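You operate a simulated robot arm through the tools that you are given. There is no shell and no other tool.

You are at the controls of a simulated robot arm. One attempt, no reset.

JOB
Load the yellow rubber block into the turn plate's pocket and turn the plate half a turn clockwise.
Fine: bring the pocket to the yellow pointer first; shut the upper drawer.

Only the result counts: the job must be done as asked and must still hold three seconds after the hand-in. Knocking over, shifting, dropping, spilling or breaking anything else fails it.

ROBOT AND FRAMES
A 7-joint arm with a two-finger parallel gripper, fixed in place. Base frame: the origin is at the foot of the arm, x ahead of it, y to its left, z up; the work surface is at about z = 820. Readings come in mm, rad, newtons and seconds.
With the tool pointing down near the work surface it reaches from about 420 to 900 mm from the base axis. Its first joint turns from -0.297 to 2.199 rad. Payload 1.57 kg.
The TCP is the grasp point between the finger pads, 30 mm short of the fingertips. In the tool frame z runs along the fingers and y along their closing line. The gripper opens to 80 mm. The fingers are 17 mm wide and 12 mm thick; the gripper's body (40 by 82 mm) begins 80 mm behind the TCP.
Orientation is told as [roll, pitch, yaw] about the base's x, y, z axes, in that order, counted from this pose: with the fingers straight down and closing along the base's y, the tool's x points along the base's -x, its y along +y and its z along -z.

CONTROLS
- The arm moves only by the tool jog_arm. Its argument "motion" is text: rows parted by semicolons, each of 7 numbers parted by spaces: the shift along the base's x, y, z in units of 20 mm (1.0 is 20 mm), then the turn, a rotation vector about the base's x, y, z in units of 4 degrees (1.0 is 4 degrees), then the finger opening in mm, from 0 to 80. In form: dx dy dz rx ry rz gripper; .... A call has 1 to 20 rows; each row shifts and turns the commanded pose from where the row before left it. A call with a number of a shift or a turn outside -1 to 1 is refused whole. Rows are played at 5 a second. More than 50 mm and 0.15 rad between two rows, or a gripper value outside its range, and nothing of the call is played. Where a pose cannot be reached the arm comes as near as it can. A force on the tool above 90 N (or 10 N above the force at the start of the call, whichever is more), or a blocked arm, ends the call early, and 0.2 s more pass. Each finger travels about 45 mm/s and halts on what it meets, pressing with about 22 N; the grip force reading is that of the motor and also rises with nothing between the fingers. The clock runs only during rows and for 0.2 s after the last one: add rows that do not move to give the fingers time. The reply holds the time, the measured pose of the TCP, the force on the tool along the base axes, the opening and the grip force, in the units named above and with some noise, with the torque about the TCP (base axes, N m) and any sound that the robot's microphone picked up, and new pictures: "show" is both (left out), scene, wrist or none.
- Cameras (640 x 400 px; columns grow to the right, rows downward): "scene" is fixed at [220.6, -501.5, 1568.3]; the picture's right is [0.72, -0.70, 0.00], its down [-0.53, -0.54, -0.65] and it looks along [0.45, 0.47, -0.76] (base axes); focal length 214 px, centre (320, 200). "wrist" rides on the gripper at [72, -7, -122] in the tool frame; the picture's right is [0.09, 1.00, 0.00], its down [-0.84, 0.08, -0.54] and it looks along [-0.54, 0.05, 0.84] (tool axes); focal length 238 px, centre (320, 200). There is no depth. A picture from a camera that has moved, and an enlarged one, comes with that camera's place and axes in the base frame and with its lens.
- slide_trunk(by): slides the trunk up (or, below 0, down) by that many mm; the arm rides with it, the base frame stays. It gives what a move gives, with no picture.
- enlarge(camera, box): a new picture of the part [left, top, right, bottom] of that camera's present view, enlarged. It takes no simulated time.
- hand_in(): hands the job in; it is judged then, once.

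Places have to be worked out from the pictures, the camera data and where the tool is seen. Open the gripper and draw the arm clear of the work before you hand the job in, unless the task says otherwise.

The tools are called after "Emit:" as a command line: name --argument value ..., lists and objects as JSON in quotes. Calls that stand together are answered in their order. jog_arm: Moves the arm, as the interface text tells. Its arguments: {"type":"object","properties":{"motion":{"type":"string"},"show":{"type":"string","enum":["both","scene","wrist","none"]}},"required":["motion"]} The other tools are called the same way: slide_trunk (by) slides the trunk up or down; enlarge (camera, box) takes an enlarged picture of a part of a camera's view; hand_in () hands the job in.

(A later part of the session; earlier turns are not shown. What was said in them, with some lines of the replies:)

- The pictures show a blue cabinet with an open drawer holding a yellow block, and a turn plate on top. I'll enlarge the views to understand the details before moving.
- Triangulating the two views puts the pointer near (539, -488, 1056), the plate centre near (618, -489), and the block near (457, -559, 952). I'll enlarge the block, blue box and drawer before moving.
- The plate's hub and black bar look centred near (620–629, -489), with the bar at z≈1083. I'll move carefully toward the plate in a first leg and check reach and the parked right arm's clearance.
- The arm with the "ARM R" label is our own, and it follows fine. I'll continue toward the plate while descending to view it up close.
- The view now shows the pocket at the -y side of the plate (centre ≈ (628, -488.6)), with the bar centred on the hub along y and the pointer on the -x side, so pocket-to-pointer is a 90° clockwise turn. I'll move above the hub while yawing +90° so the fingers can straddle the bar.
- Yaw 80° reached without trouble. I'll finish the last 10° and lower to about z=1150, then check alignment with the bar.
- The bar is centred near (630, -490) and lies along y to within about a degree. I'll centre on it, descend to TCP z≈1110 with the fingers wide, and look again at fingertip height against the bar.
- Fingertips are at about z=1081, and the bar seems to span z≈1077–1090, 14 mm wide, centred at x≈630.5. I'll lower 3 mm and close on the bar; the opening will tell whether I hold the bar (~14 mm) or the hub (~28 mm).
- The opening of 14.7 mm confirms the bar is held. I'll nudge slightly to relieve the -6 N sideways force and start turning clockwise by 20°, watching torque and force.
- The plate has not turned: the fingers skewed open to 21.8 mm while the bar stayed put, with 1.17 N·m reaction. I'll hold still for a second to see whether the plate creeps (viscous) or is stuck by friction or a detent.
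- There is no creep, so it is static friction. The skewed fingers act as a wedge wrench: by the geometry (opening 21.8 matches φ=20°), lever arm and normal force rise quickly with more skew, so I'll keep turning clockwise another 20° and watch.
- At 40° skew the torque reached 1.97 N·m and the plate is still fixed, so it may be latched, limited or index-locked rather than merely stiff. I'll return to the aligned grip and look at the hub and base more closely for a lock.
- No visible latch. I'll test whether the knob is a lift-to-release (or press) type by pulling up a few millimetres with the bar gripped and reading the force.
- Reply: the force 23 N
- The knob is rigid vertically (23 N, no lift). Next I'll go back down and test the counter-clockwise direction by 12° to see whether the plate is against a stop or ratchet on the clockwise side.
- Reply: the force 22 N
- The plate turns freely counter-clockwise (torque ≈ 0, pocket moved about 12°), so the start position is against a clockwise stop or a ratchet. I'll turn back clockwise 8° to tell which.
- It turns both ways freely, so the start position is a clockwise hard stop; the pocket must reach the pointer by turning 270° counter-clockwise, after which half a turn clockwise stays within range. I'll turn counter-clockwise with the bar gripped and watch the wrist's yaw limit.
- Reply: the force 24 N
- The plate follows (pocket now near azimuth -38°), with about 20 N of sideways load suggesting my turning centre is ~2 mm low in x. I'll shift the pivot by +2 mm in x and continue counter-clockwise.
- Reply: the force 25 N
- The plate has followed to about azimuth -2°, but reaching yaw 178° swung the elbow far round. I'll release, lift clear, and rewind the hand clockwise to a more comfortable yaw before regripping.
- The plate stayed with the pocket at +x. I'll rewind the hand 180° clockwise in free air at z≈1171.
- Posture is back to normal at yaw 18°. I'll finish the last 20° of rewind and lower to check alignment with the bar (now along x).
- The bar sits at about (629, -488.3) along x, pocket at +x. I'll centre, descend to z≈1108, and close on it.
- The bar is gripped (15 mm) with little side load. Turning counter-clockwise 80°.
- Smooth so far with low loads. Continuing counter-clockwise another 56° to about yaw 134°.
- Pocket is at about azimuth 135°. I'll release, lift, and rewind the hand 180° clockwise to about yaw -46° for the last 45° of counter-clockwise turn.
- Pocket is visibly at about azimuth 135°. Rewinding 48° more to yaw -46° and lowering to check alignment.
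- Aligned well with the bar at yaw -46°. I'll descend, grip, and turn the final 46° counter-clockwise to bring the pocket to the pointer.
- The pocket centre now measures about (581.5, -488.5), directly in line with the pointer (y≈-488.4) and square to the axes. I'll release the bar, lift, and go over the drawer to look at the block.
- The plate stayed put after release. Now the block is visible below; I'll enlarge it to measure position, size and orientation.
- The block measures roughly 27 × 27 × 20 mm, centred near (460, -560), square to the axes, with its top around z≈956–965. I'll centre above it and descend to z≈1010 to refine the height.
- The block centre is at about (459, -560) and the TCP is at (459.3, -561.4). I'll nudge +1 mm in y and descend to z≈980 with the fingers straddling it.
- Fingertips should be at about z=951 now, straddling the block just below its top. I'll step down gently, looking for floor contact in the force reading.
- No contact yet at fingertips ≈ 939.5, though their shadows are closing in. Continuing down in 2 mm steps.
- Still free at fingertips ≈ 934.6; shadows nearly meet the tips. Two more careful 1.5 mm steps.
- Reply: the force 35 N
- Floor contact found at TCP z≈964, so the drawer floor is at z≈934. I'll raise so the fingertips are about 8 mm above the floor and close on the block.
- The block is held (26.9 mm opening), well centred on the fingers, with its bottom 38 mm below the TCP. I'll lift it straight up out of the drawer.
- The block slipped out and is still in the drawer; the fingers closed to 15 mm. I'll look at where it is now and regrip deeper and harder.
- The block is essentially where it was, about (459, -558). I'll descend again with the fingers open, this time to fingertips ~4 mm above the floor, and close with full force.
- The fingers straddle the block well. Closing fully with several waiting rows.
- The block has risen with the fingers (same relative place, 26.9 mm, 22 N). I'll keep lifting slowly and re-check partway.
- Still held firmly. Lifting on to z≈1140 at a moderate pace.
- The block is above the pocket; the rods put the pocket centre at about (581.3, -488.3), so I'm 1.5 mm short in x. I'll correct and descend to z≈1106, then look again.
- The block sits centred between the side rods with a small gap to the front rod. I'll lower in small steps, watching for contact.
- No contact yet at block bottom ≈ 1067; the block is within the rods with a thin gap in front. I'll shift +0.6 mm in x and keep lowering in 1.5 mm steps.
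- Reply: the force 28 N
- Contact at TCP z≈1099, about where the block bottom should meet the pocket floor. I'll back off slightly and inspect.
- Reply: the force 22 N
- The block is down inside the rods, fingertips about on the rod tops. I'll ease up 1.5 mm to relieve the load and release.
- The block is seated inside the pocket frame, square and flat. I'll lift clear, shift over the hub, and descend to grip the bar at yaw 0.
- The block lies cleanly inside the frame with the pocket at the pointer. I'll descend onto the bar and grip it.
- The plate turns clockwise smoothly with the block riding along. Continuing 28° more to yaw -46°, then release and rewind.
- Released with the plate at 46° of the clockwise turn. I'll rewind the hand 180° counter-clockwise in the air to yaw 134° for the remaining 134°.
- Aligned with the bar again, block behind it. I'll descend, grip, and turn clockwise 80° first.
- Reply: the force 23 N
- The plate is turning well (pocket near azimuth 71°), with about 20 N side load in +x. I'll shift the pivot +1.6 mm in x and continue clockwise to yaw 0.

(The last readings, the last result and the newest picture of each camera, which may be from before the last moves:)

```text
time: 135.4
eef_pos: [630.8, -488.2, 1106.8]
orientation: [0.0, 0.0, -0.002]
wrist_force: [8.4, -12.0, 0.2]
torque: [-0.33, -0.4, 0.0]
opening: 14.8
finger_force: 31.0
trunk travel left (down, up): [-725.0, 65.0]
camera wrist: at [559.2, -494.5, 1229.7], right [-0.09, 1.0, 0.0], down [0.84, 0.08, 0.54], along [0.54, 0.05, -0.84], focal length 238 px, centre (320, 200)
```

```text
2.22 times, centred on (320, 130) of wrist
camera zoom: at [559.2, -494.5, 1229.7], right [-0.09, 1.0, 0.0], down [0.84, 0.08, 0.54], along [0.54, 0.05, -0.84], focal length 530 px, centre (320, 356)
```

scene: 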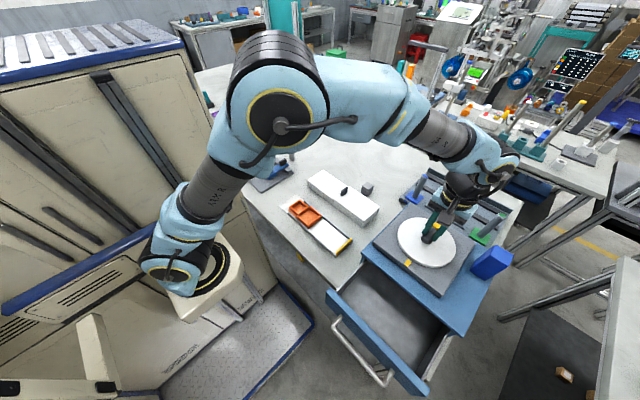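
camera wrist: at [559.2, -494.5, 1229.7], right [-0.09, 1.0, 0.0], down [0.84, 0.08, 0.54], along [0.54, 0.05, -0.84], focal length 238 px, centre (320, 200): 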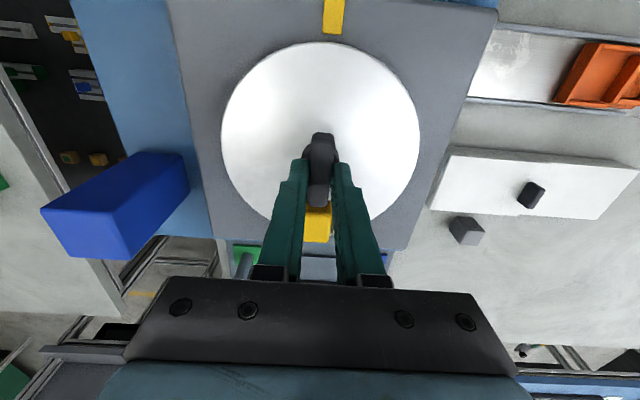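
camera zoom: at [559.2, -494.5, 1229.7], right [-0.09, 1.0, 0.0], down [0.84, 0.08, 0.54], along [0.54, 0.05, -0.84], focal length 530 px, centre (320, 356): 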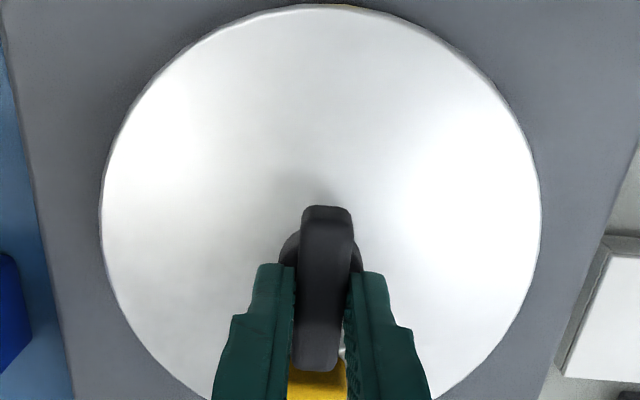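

The plate has been turned a full 180° clockwise (yaw 0, pocket at +x). I'll release, lift, and verify the pocket and block.

Emit:
jog_arm --motion "0 -0.04 0 0 0 0 5; 0 0 0 0 0 0 25; 0 0 0 0 0 0 50; 0 0 0 0 0 0 50; 0 0 0.5 0 0 0 50; 0 0 0.7 0 0 0 50; 0 0 1 0 0 0 50; 0 0 1 0 0 0 50; 0 0 0.8 0 0 0 50; -1 0 0 0 0 0 50; -1 0 0 0 0 0 50; -1 0 0 0 0 0 50; 0 0 0 0 0 0 50"

Emit:
enlarge --camera "wrist" --box '[220, 60, 420, 220]'

Emit:
enlarge --camera "scene" --box '[370, 190, 490, 280]'

```text
time: 138.2
eef_pos: [569.4, -487.8, 1188.0]
orientation: [0.0, 0.001, -0.004]
wrist_force: [-0.5, 0.4, 1.0]
torque: [0.0, 0.0, 0.0]
opening: 49.8
finger_force: 0.1
trunk travel left (down, up): [-725.0, 65.0]
camera wrist: at [498.8, -494.9, 1310.0], right [-0.09, 1.0, 0.0], down [0.84, 0.08, 0.54], along [0.54, 0.05, -0.84], focal length 238 px, centre (320, 200)
```

scene: 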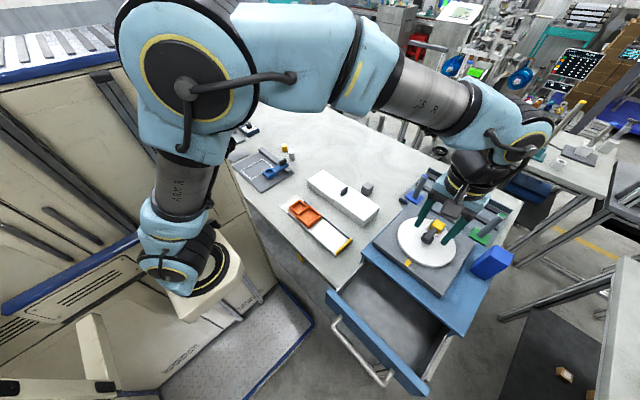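
wrist: 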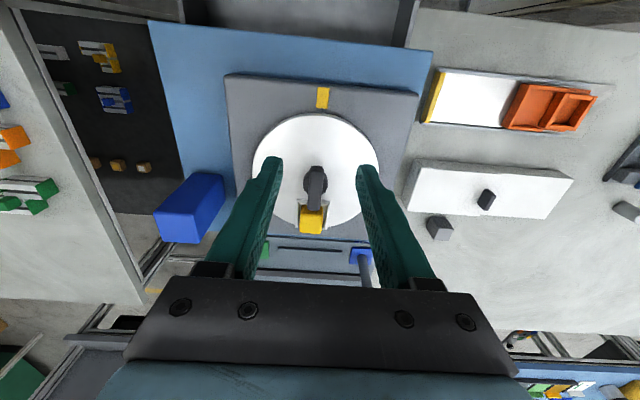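

```text
2.50 times, centred on (320, 140) of wrist
camera zoom: at [498.8, -494.9, 1310.0], right [-0.09, 1.0, 0.0], down [0.84, 0.08, 0.54], along [0.54, 0.05, -0.84], focal length 596 px, centre (320, 350)
```

zoom: 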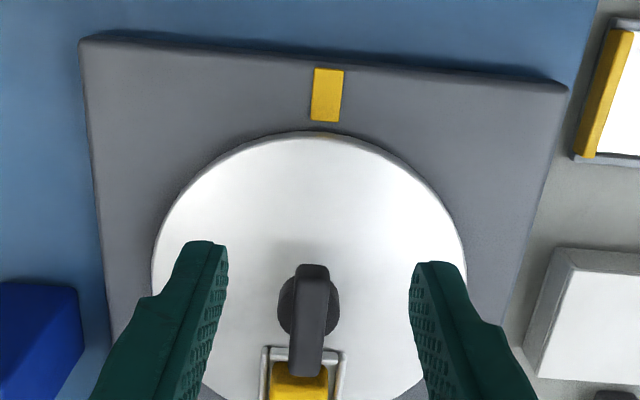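

```text
4.44 times, centred on (430, 235) of scene
camera zoom: at [220.6, -501.5, 1568.3], right [0.72, -0.7, 0.0], down [-0.53, -0.54, -0.65], along [0.45, 0.47, -0.76], focal length 953 px, centre (-169, 44)
```

zoom: 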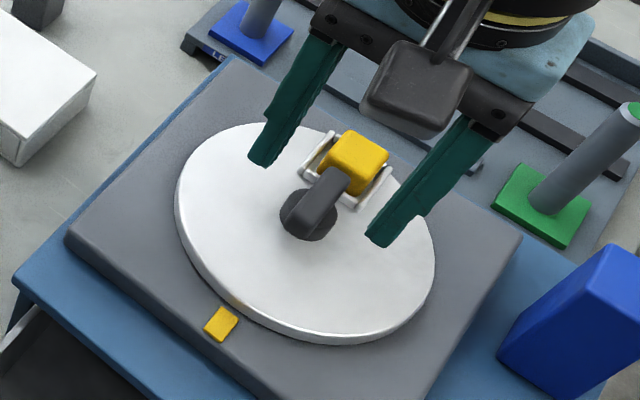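

The block sits in the pocket at +x, exactly opposite the pointer. Next is the drawer: triangulation puts its front panel's outer face at x≈352, top z≈1012, centre y≈-520, and the handle bar at x≈315, z≈981. I'll move in front of the panel with closed fingers, staying high.

Emit:
jog_arm --motion "-0.95 -0.125 0 0 0 0 30; -0.95 -0.125 0 0 0 0 10; -0.95 -0.125 0 0 0 0 0; -0.95 -0.125 0 0 0 0 0; -0.95 -0.125 0 0 0 0 0; -0.95 -0.125 0 0 0 0 0; -0.95 -0.125 0 0 0 0 0; -0.95 -0.125 0 0 0 0 0; -0.95 -0.125 0 0 0 0 0; -0.95 -0.125 0 0 0 0 0; -0.95 -0.125 0 0 0 0 0; -0.95 -0.125 0 0 0 0 0; -0.95 -0.125 0 0 0 0 0; 0 0 -1 0 0 0 0; 0 0 -1 0 0 0 0; 0 0 -1 0 0 0 0; 0 0 -1 0 0 0 0; 0 0 -1 0 0 0 0; 0 0 -0.9 0 0 0 0; 0 0 0 0 0 0 0"

Emit:
enlarge --camera "wrist" --box '[200, 100, 440, 260]'

Emit:
enlarge --camera "scene" --box '[310, 260, 450, 400]'

```text
time: 142.4
eef_pos: [323.6, -519.3, 1070.5]
orientation: [0.002, -0.001, -0.003]
wrist_force: [0.0, 0.6, -0.7]
torque: [-0.02, 0.0, -0.01]
opening: 0.0
finger_force: 21.2
trunk travel left (down, up): [-725.0, 65.0]
camera wrist: at [251.7, -526.5, 1192.1], right [-0.09, 1.0, 0.0], down [0.84, 0.08, 0.54], along [0.54, 0.05, -0.84], focal length 238 px, centre (320, 200)
```

scene: 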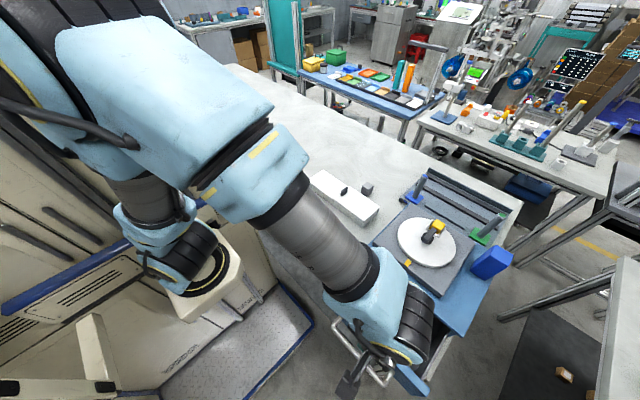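
wrist: 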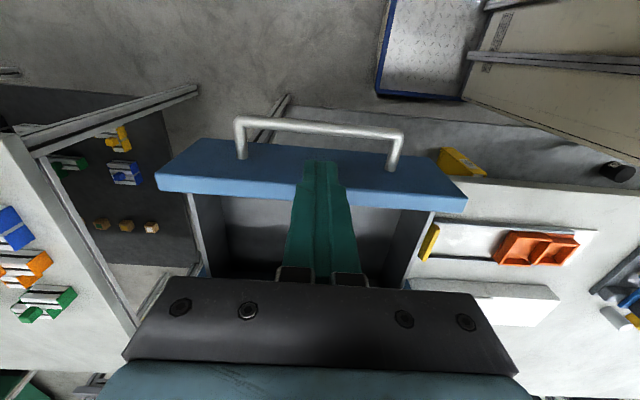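

```text
2.50 times, centred on (320, 180) of wrist
camera zoom: at [251.7, -526.5, 1192.1], right [-0.09, 1.0, 0.0], down [0.84, 0.08, 0.54], along [0.54, 0.05, -0.84], focal length 596 px, centre (320, 250)
```

zoom: 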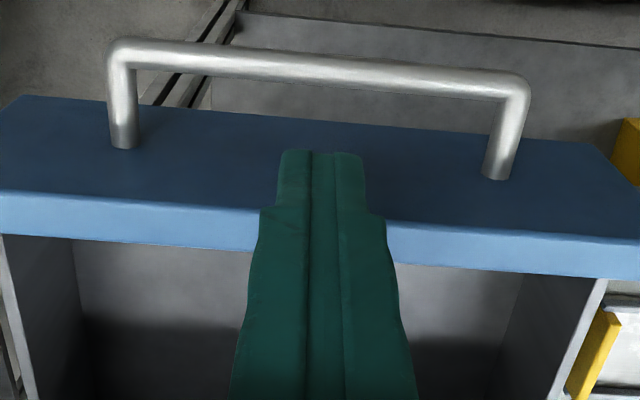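

```text
2.86 times, centred on (380, 330) of scene
camera zoom: at [220.6, -501.5, 1568.3], right [0.72, -0.7, 0.0], down [-0.53, -0.54, -0.65], along [0.45, 0.47, -0.76], focal length 613 px, centre (149, -171)
```

zoom: 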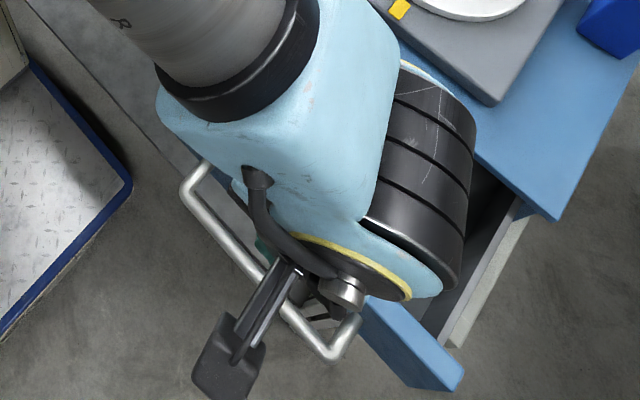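

The panel's outer face is at x≈353, top z≈1012, handle bar at x≈313, z≈970, centre y≈-519.6. I'll lower the closed fingertips to z≈985 between bar height and panel top, then push in +x.

Emit:
jog_arm --motion "0.45 0 0 0 0 0 0; 0 0 -0.8 0 0 0 0; 0 0 -0.8 0 0 0 0; 0 0 -0.7 0 0 0 0; 0 0 -0.45 0 0 0 0; 0 0 0 0 0 0 0" --show "wrist"

Emit:
enlarge --camera "wrist" --box '[200, 100, 440, 260]'

```text
time: 143.8
eef_pos: [332.2, -520.7, 1014.6]
orientation: [0.0, 0.0, -0.002]
wrist_force: [-0.1, -0.9, -0.2]
torque: [0.0, 0.02, 0.02]
opening: 0.0
finger_force: 21.5
trunk travel left (down, up): [-725.0, 65.0]
camera wrist: at [260.6, -527.0, 1136.9], right [-0.09, 1.0, 0.0], down [0.84, 0.08, 0.54], along [0.54, 0.05, -0.84], focal length 238 px, centre (320, 200)
```

wrist: 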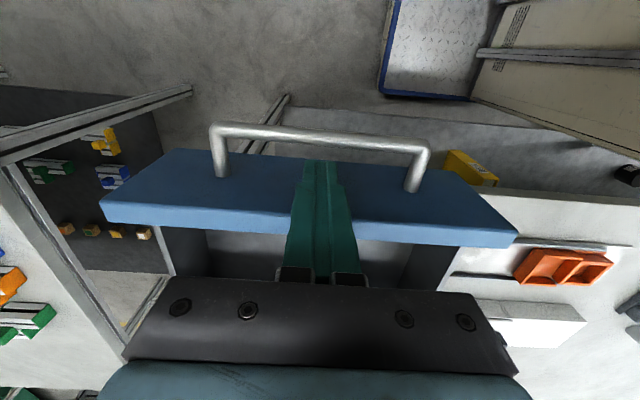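

```text
2.50 times, centred on (320, 180) of wrist
camera zoom: at [260.6, -527.0, 1136.9], right [-0.09, 1.0, 0.0], down [0.84, 0.08, 0.54], along [0.54, 0.05, -0.84], focal length 596 px, centre (320, 250)
```

zoom: 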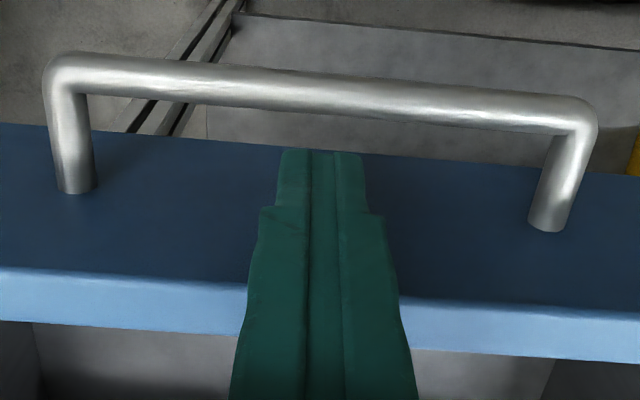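

The fingertips are between the handle bar and the panel, clear of both. I'll push in +x slowly and check the force.

Emit:
jog_arm --motion "0.3 0 0 0 0 0 0; 0.3 0 0 0 0 0 0; 0.3 0 0 0 0 0 0; 0.3 0 0 0 0 0 0; 0.3 0 0 0 0 0 0; 0.3 0 0 0 0 0 0; 0 0 0 0 0 0 0"

```text
time: 145.4
eef_pos: [369.1, -520.9, 1014.0]
orientation: [0.0, 0.0, -0.001]
wrist_force: [-0.4, 0.2, -0.6]
torque: [-0.02, 0.03, -0.02]
opening: 0.0
finger_force: 21.4
trunk travel left (down, up): [-725.0, 65.0]
camera wrist: at [297.0, -526.8, 1137.3], right [-0.09, 1.0, 0.0], down [0.84, 0.08, 0.54], along [0.54, 0.05, -0.84], focal length 238 px, centre (320, 200)
```

scene: 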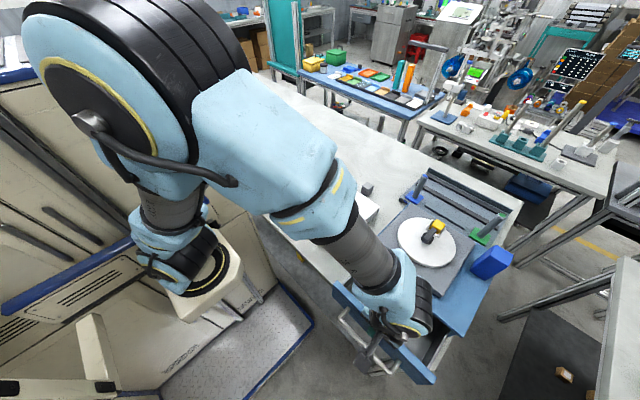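
wrist: 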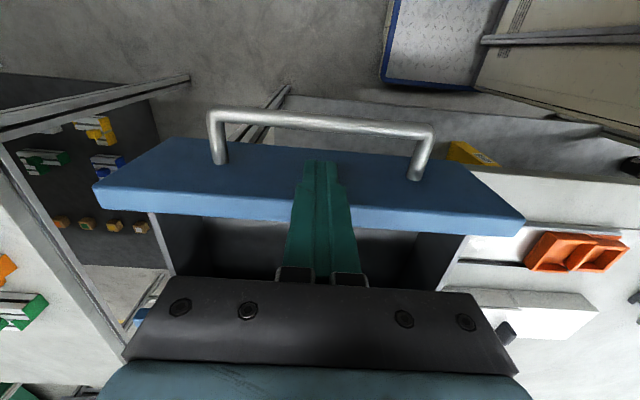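

The drawer slides in easily. I'll keep pushing another 78 mm, then finish slowly.

Emit:
jog_arm --motion "0.3 0 0 0 0 0 0; 0.3 0 0 0 0 0 0; 0.3 0 0 0 0 0 0; 0.3 0 0 0 0 0 0; 0.3 0 0 0 0 0 0; 0.3 0 0 0 0 0 0; 0.3 0 0 0 0 0 0; 0.3 0 0 0 0 0 0; 0.3 0 0 0 0 0 0; 0.3 0 0 0 0 0 0; 0.3 0 0 0 0 0 0; 0.3 0 0 0 0 0 0; 0.2 0 0 0 0 0 0; 0 0 0 0 0 0 0"

Emit:
enlarge --camera "wrist" --box '[160, 80, 480, 300]'

```text
time: 148.4
eef_pos: [444.6, -521.0, 1015.6]
orientation: [0.0, 0.0, -0.002]
wrist_force: [-0.5, 0.5, 0.3]
torque: [0.0, 0.01, -0.01]
opening: 0.1
finger_force: 21.3
trunk travel left (down, up): [-725.0, 65.0]
camera wrist: at [373.1, -527.0, 1137.1], right [-0.09, 1.0, 0.0], down [0.84, 0.08, 0.54], along [0.54, 0.05, -0.84], focal length 238 px, centre (320, 200)
```

scene: 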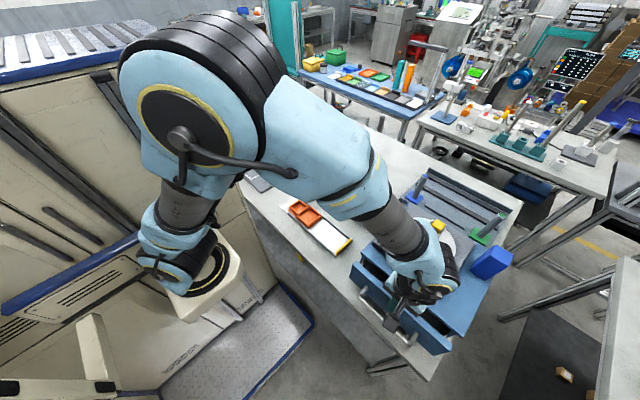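
wrist: 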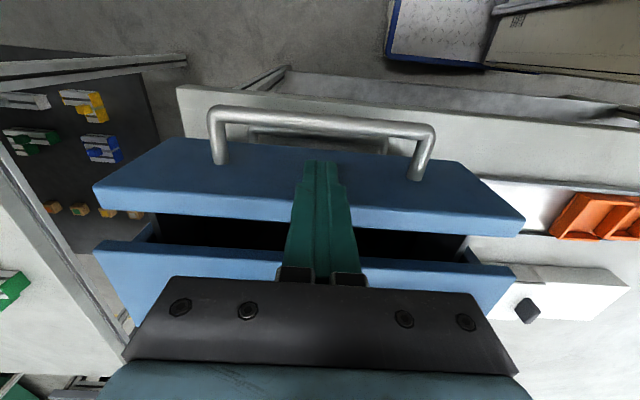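

```text
1.82 times, centred on (320, 190) of wrist
camera zoom: at [373.1, -527.0, 1137.1], right [-0.09, 1.0, 0.0], down [0.84, 0.08, 0.54], along [0.54, 0.05, -0.84], focal length 433 px, centre (320, 218)
```

zoom: 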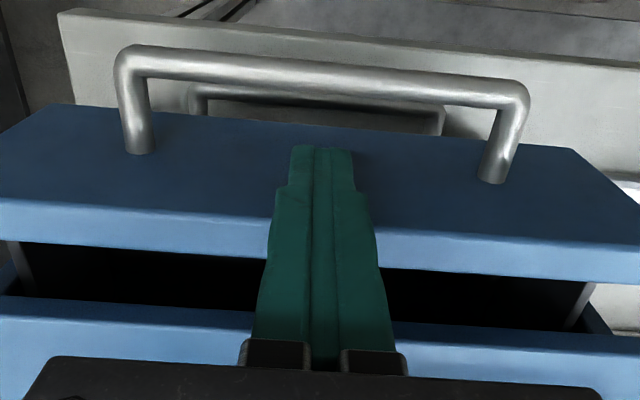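

Still free with about 22–35 mm to go. Continuing in smaller steps and watching for the end stop.

Emit:
jog_arm --motion "0.2 0 0 0 0 0 0; 0.2 0 0 0 0 0 0; 0.2 0 0 0 0 0 0; 0.2 0 0 0 0 0 0; 0 0 0 0 0 0 0" --show "none"

Emit:
jog_arm --motion "0.15 0 0 0 0 0 0; 0.15 0 0 0 0 0 0; 0 0 0 0 0 0 0"

Emit:
enlarge --camera "wrist" --box '[160, 80, 480, 300]'

```text
time: 149.6
eef_pos: [461.3, -520.1, 1015.2]
orientation: [0.0, 0.0, -0.001]
wrist_force: [-0.1, -0.5, -0.4]
torque: [0.0, 0.01, -0.02]
opening: 0.1
finger_force: 21.1
trunk travel left (down, up): [-725.0, 65.0]
```

```text
time: 150.4
eef_pos: [467.8, -520.7, 1015.3]
orientation: [-0.001, 0.0, -0.002]
wrist_force: [-1.0, 0.1, 0.8]
torque: [-0.02, 0.02, -0.04]
opening: 0.1
finger_force: 21.4
trunk travel left (down, up): [-725.0, 65.0]
camera wrist: at [394.9, -527.1, 1137.2], right [-0.09, 1.0, 0.0], down [0.84, 0.08, 0.54], along [0.54, 0.05, -0.84], focal length 238 px, centre (320, 200)
```

scene: 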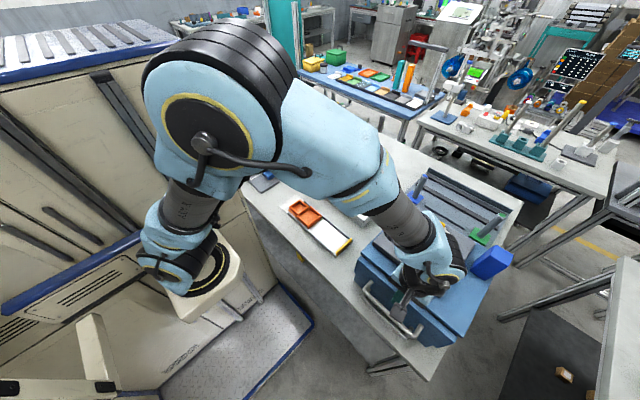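
wrist: 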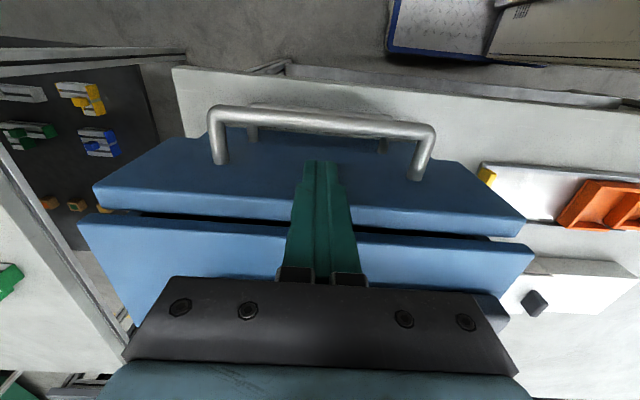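

```text
1.82 times, centred on (320, 190) of wrist
camera zoom: at [394.9, -527.1, 1137.2], right [-0.09, 1.0, 0.0], down [0.84, 0.08, 0.54], along [0.54, 0.05, -0.84], focal length 433 px, centre (320, 218)
```

zoom: 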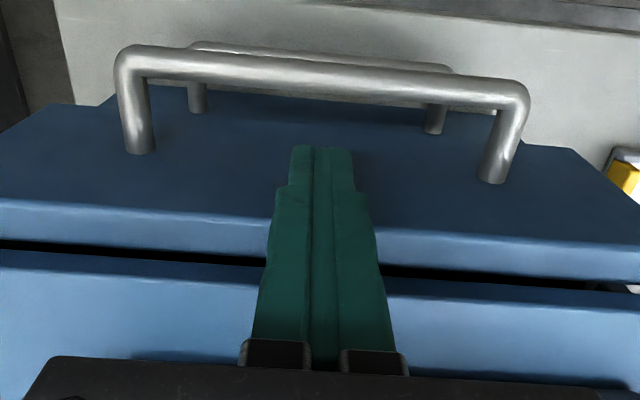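

A small dark gap remains and there is no end-stop force yet. Continuing in 3 mm steps.

Emit:
jog_arm --motion "0.15 0 0 0 0 0 0; 0.15 0 0 0 0 0 0; 0 0 0 0 0 0 0" --show "none"

Emit:
jog_arm --motion "0.15 0 0 0 0 0 0; 0 0 0 0 0 0 0"

Emit:
enlarge --camera "wrist" --box '[160, 80, 480, 300]'

```text
time: 151.2
eef_pos: [472.6, -520.6, 1014.1]
orientation: [0.0, 0.001, -0.003]
wrist_force: [-0.9, 0.1, -0.7]
torque: [-0.01, 0.03, 0.0]
opening: 0.0
finger_force: 21.1
trunk travel left (down, up): [-725.0, 65.0]
```

```text
time: 151.8
eef_pos: [475.5, -520.3, 1016.2]
orientation: [0.0, 0.0, -0.002]
wrist_force: [0.5, -0.2, -1.0]
torque: [0.03, -0.01, -0.01]
opening: 0.0
finger_force: 20.7
trunk travel left (down, up): [-725.0, 65.0]
camera wrist: at [404.0, -527.1, 1137.1], right [-0.09, 1.0, 0.0], down [0.84, 0.08, 0.54], along [0.54, 0.05, -0.84], focal length 238 px, centre (320, 200)
```

scene: 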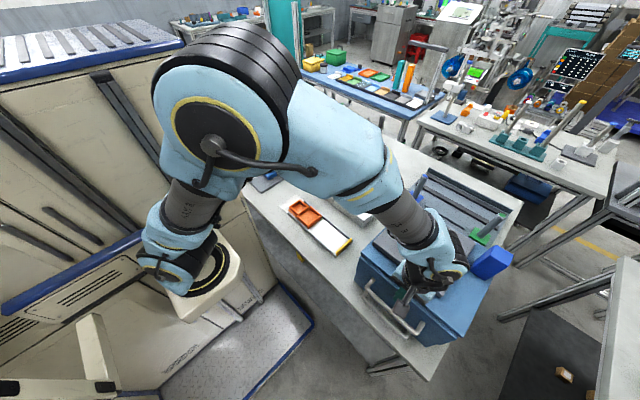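
wrist: 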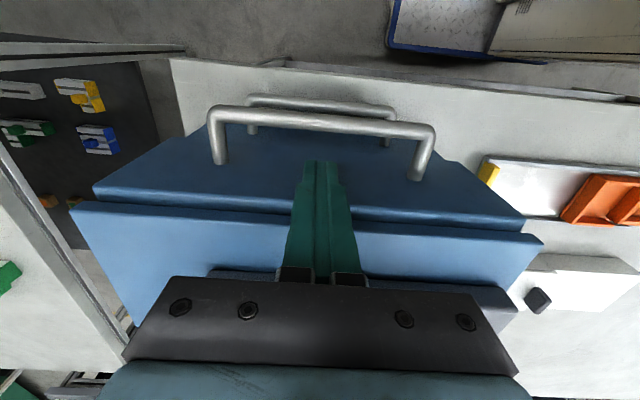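

```text
1.82 times, centred on (320, 190) of wrist
camera zoom: at [404.0, -527.1, 1137.1], right [-0.09, 1.0, 0.0], down [0.84, 0.08, 0.54], along [0.54, 0.05, -0.84], focal length 433 px, centre (320, 218)
```

zoom: 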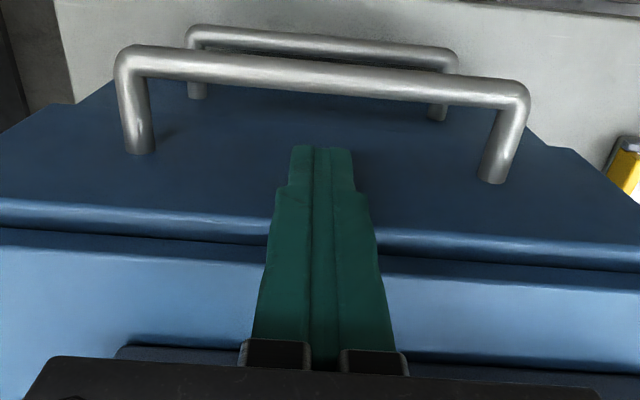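

Nearly flush but still no stop force. Two-millimetre steps until I feel the stop.

Emit:
jog_arm --motion "0.1 0 0 0 0 0 0; 0 0 0 0 0 0 0" --show "none"

Emit:
jog_arm --motion "0.1 0 0 0 0 0 0; 0 0 0 0 0 0 0" --show "none"

Emit:
jog_arm --motion "0.1 0 0 0 0 0 0; 0 0 0 0 0 0 0"

Emit:
enlarge --camera "wrist" --box '[160, 80, 480, 300]'

```text
time: 152.4
eef_pos: [477.6, -520.5, 1014.8]
orientation: [0.0, 0.0, -0.003]
wrist_force: [0.7, -0.3, 0.2]
torque: [-0.03, -0.02, -0.02]
opening: 0.0
finger_force: 21.0
trunk travel left (down, up): [-725.0, 65.0]
```

```text
time: 153.0
eef_pos: [479.4, -520.7, 1015.1]
orientation: [-0.001, -0.001, -0.001]
wrist_force: [-0.5, -0.8, 0.2]
torque: [0.0, -0.01, 0.03]
opening: 0.2
finger_force: 21.6
trunk travel left (down, up): [-725.0, 65.0]
```

```text
time: 153.6
eef_pos: [481.8, -520.8, 1015.7]
orientation: [0.001, 0.0, -0.003]
wrist_force: [-0.3, -0.6, -0.1]
torque: [0.0, 0.03, 0.01]
opening: 0.0
finger_force: 20.8
trunk travel left (down, up): [-725.0, 65.0]
camera wrist: at [410.0, -527.2, 1136.7], right [-0.09, 1.0, 0.0], down [0.84, 0.08, 0.54], along [0.54, 0.05, -0.84], focal length 238 px, centre (320, 200)
```

scene: 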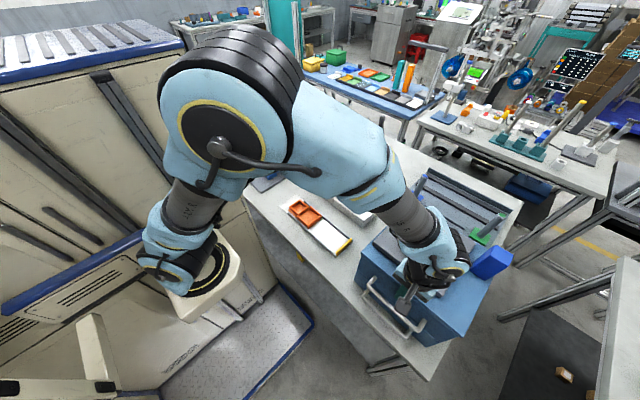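
wrist: 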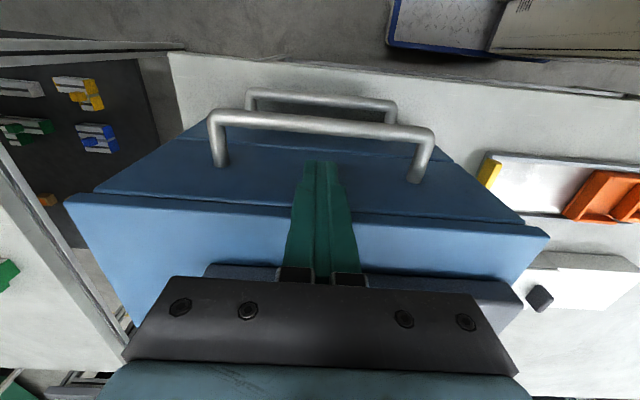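

```text
1.82 times, centred on (320, 190) of wrist
camera zoom: at [410.0, -527.2, 1136.7], right [-0.09, 1.0, 0.0], down [0.84, 0.08, 0.54], along [0.54, 0.05, -0.84], focal length 433 px, centre (320, 218)
```

zoom: 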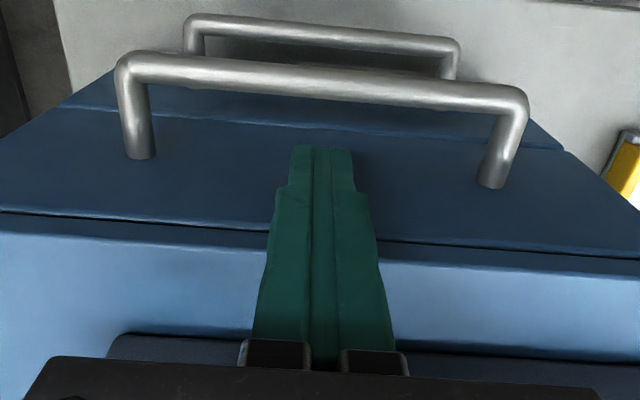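

The panel now looks flush, with only a thin seam. I'll creep further in 2 mm steps until the stop force confirms it is shut.

Emit:
jog_arm --motion "0.1 0 0 0 0 0 0; 0 0 0 0 0 0 0" --show "none"

Emit:
jog_arm --motion "0.1 0 0 0 0 0 0; 0 0 0 0 0 0 0" --show "wrist"

Emit:
enlarge --camera "wrist" --box '[160, 80, 480, 300]'

Emit:
enlarge --camera "scene" --box '[350, 220, 480, 350]'

```text
time: 154.2
eef_pos: [483.3, -520.5, 1015.7]
orientation: [-0.001, 0.001, -0.002]
wrist_force: [-8.0, 1.2, -0.2]
torque: [0.0, -0.09, 0.06]
opening: 0.0
finger_force: 21.7
trunk travel left (down, up): [-725.0, 65.0]
```

```text
time: 154.8
eef_pos: [482.5, -520.7, 1015.7]
orientation: [0.003, 0.004, -0.003]
wrist_force: [-24.4, 1.6, -1.7]
torque: [-0.03, -0.34, 0.21]
opening: 0.0
finger_force: 21.4
trunk travel left (down, up): [-725.0, 65.0]
camera wrist: at [411.4, -527.3, 1137.1], right [-0.09, 1.0, 0.0], down [0.84, 0.07, 0.54], along [0.54, 0.05, -0.84], focal length 238 px, centre (320, 200)
```

wrist: 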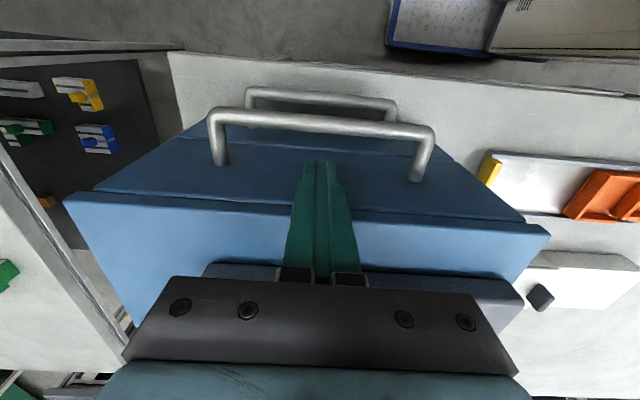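

```text
1.82 times, centred on (320, 190) of wrist
camera zoom: at [411.4, -527.3, 1137.1], right [-0.09, 1.0, 0.0], down [0.84, 0.07, 0.54], along [0.54, 0.05, -0.84], focal length 433 px, centre (320, 218)
```

zoom: 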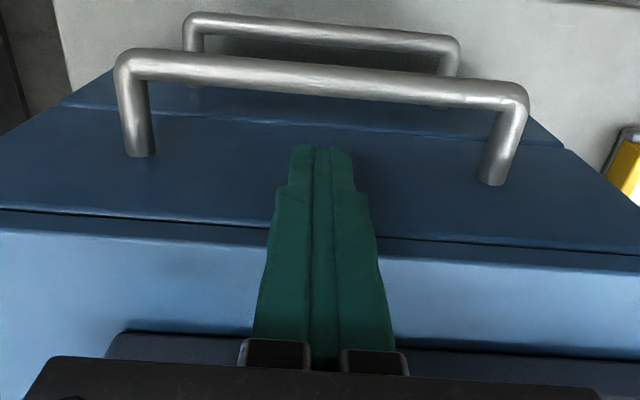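

```text
3.08 times, centred on (415, 285) of scene
camera zoom: at [220.6, -501.5, 1568.3], right [0.72, -0.7, 0.0], down [-0.53, -0.54, -0.65], along [0.45, 0.47, -0.76], focal length 660 px, centre (28, -62)
```

zoom: 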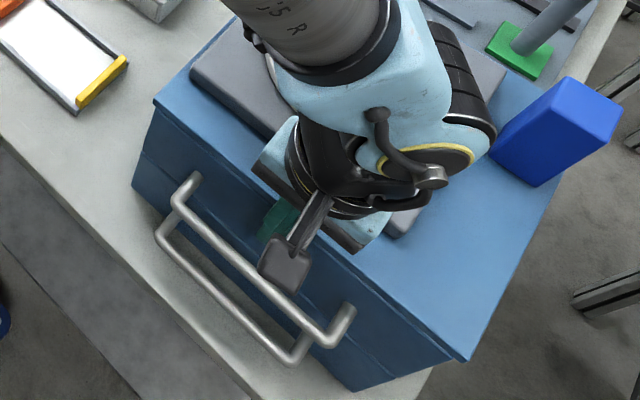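

The stop force (-24 N) and the flush panel show the drawer is shut. I'll back off 8 mm, lift straight up clear of the handle, and check everything.

Emit:
jog_arm --motion "-0.2 0 0 0 0 0 0; -0.2 0 0 0 0 0 0; -0.1 0 0 0 0 0 0; 0 0 0.6 0 0 0 0; 0 0 1 0 0 0 0; 0 0 1 0 0 0 0; 0 0 1 0 0 0 0; 0 0 1 0 0 0 0; 0 0 1 0 0 0 0; 0 0 1 0 0 0 0; 0 0 1 0 0 0 10; -0.5 0.5 1 0 0 0 20; -0.5 0.5 1 0 0 0 40; -0.5 0.5 1 0 0 0 60; 0 0.5 0.5 0 0 0 80; 0 0 0 0 0 0 80"

Emit:
enlarge --camera "wrist" --box '[180, 0, 440, 200]'

Emit:
enlarge --camera "scene" --box '[340, 180, 530, 350]'

```text
time: 158.2
eef_pos: [446.2, -481.3, 1236.6]
orientation: [0.001, 0.002, -0.002]
wrist_force: [0.0, -0.4, -0.5]
torque: [-0.03, -0.01, -0.03]
opening: 79.9
finger_force: 0.0
trunk travel left (down, up): [-725.0, 65.0]
camera wrist: at [374.1, -487.4, 1358.8], right [-0.09, 1.0, 0.0], down [0.84, 0.08, 0.54], along [0.54, 0.05, -0.84], focal length 238 px, centre (320, 200)
```

scene: 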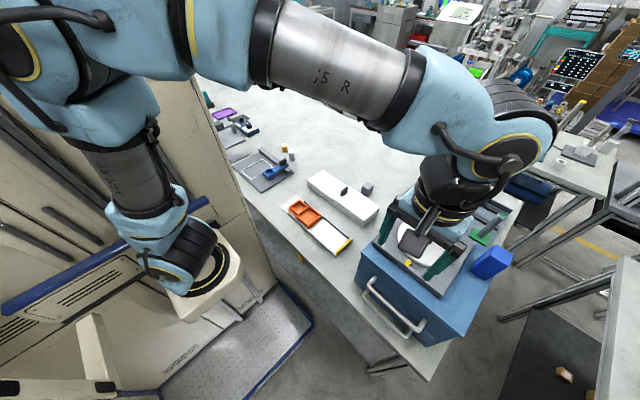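
wrist: 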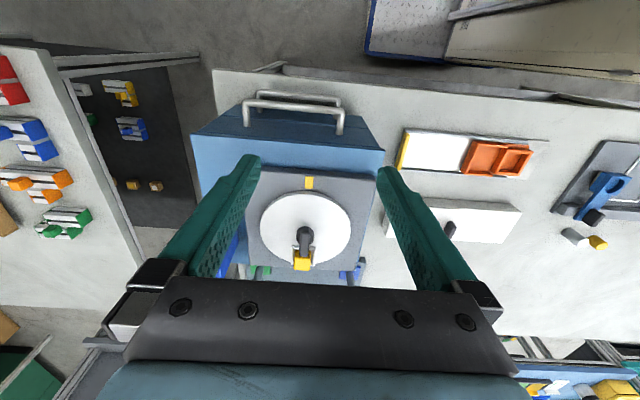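

```text
2.00 times, centred on (310, 100) of wrist
camera zoom: at [374.1, -487.4, 1358.8], right [-0.09, 1.0, 0.0], down [0.84, 0.08, 0.54], along [0.54, 0.05, -0.84], focal length 477 px, centre (340, 400)
```

zoom: 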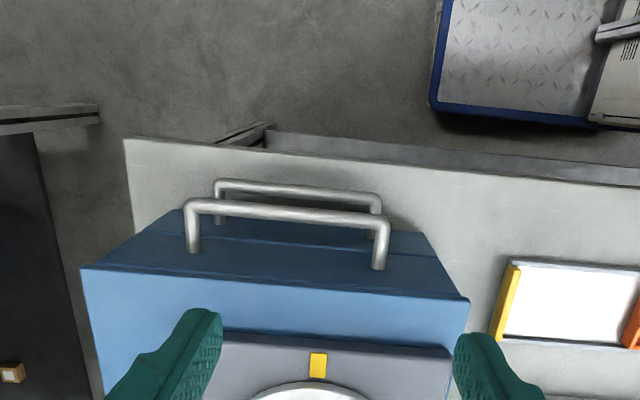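

```text
2.35 times, centred on (435, 265) of scene
camera zoom: at [220.6, -501.5, 1568.3], right [0.72, -0.7, 0.0], down [-0.53, -0.54, -0.65], along [0.45, 0.47, -0.76], focal length 505 px, centre (49, 47)
```

zoom: 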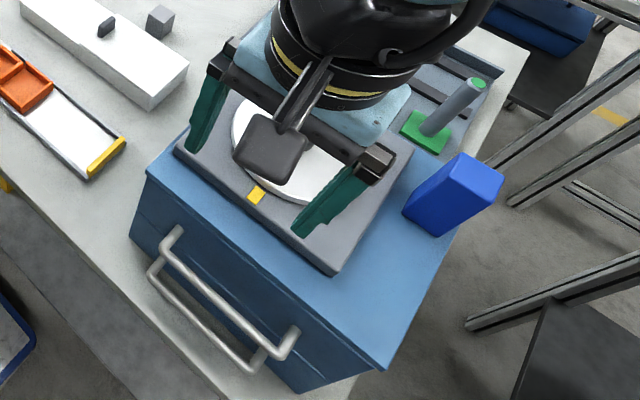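

The drawer is flush and stays shut. I'll retreat along the approach path to get the arm clear, then take a last look at the plate.

Emit:
jog_arm --motion "0 1 0.3 0 0 0 80; 0 1 0.3 0 0 0 80; 0 1 0.3 0 0 0 80; 0 1 0.3 0 0 0 80; 0 1 0.3 0 0 0 80; 0 1 0.3 0 0 0 80; 0 1 0.3 0 0 0 80; 0 1 0.3 0 0 0 80; 0 1 0.3 0 0 0 80; 0 1 0.3 0 0 0 80; 0 1 0.3 0 0 0 80; 0 1 0.3 0 0 0 80; 0 1 0.3 0 0 0 80; 0 1 0.3 0 0 0 80; 0 1 0.3 0 0 0 80; 0 1 0.3 0 0 0 80; 0 1 0.3 0 0 0 80; 0 1 0.3 0 0 0 80; 0 1 0 0 0 0 80; 0 1 0 0 0 0 80"

Emit:
enlarge --camera "scene" --box '[370, 190, 490, 280]'

Emit:
enlarge --camera "scene" --box '[340, 220, 520, 360]'

```text
time: 162.4
eef_pos: [446.5, -81.8, 1345.3]
orientation: [0.001, 0.0, -0.002]
wrist_force: [0.3, -0.3, 0.2]
torque: [0.0, 0.01, 0.0]
opening: 80.1
finger_force: 0.0
trunk travel left (down, up): [-725.0, 65.0]
camera wrist: at [373.9, -87.8, 1467.1], right [-0.09, 1.0, 0.0], down [0.84, 0.08, 0.54], along [0.54, 0.05, -0.84], focal length 238 px, centre (320, 200)
```

scene: 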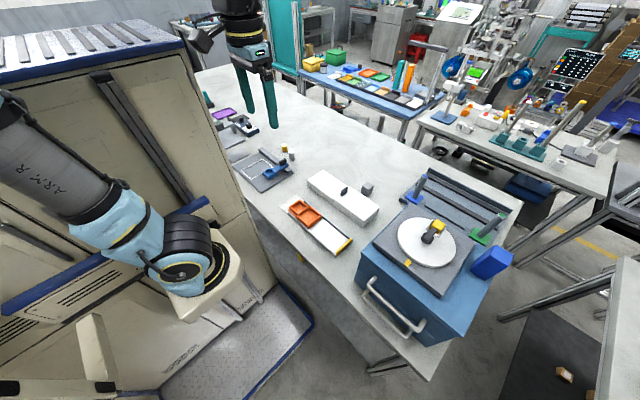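
wrist: 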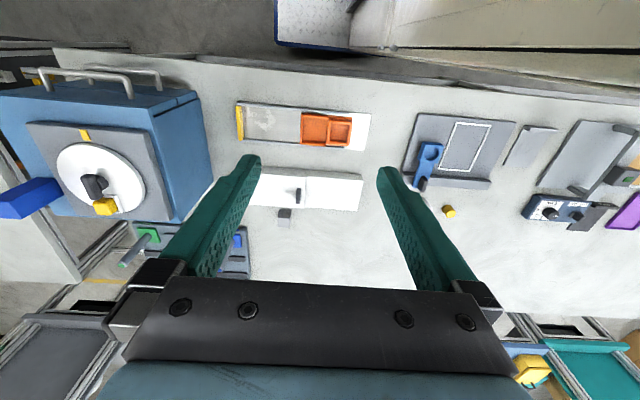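

```text
4.44 times, centred on (430, 235) of scene
camera zoom: at [220.6, -501.5, 1568.3], right [0.72, -0.7, 0.0], down [-0.53, -0.54, -0.65], along [0.45, 0.47, -0.76], focal length 953 px, centre (-169, 44)
```

zoom: 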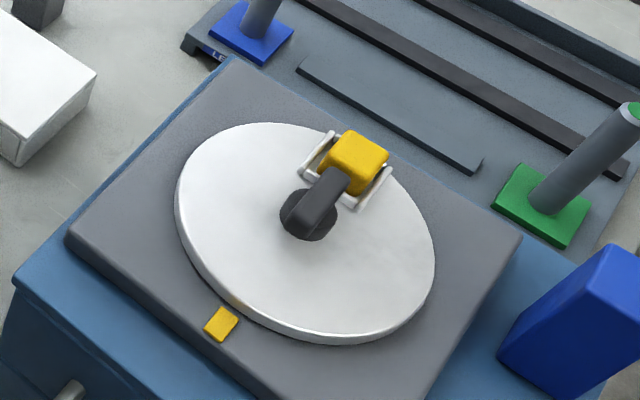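

```text
2.86 times, centred on (430, 290) of scene
camera zoom: at [220.6, -501.5, 1568.3], right [0.72, -0.7, 0.0], down [-0.53, -0.54, -0.65], along [0.45, 0.47, -0.76], focal length 613 px, centre (6, -57)
```

zoom: 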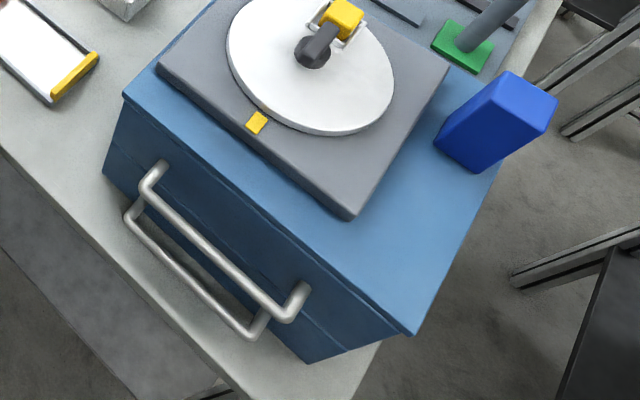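

Everything else is in place (pointer, blue box, posts unchanged). One last close look at the block in the pocket before handing in.

Emit:
enlarge --camera "scene" --box '[415, 210, 460, 245]'

Emit:
enlarge --camera "wrist" --box '[50, 130, 160, 230]'

```text
11.43 times, centred on (438, 228) of scene
camera zoom: at [220.6, -501.5, 1568.3], right [0.72, -0.7, 0.0], down [-0.53, -0.54, -0.65], along [0.45, 0.47, -0.76], focal length 2451 px, centre (-1023, -114)
```

zoom: 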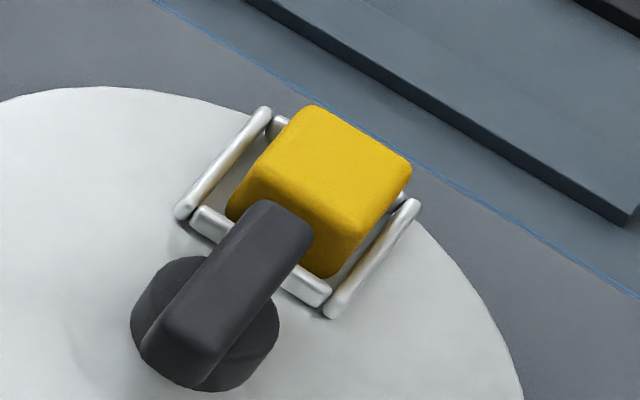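

```text
4.00 times, centred on (105, 180) of wrist
camera zoom: at [373.9, -87.8, 1467.1], right [-0.09, 1.0, 0.0], down [0.84, 0.08, 0.54], along [0.54, 0.05, -0.84], focal length 953 px, centre (1180, 280)
```

zoom: 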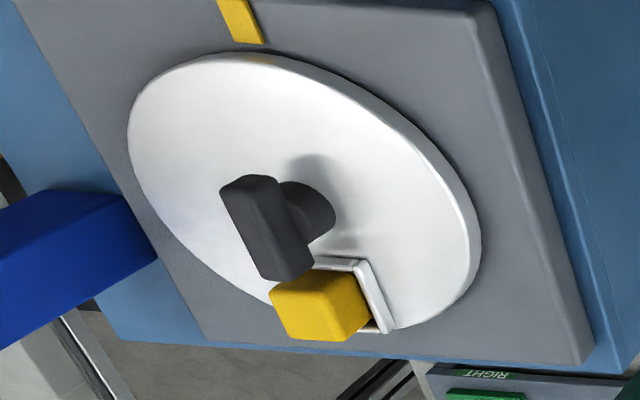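

The block sits flat inside all four rods, the pocket is opposite the pointer after the half turn, and the upper drawer is flush. The gripper is open and the arm is clear, so I'm handing in.

Emit:
hand_in

```text
The job is handed in.
```

The yellow block is in the turn plate's pocket, the plate has been turned half a turn clockwise, and the upper drawer is shut. I've handed the job in, but I don't have the verdict.

- **Pocket to pointer:** The plate sat against a stop and would not turn clockwise from its starting position. I pushed to about 2 N·m before finding this, with no visible movement or damage. I then brought the pocket to the pointer by turning it 270° counter-clockwise.
- **Block:** My first grip slipped and left the block in the drawer. The second grip held, and I set the block in the pocket with the pocket lined up on the pointer.
- **Half turn:** I turned the plate 180° clockwise, to within about a degree. The pocket is now directly opposite the pointer, with the block flat inside its frame.
- **Drawer:** I pushed it in until it reached its stop (24 N). The front is flush with the cabinet.

In the last pictures the pointer and the blue box were where they started, and I saw nothing else moved. The gripper is open and the arm is well clear of the work.
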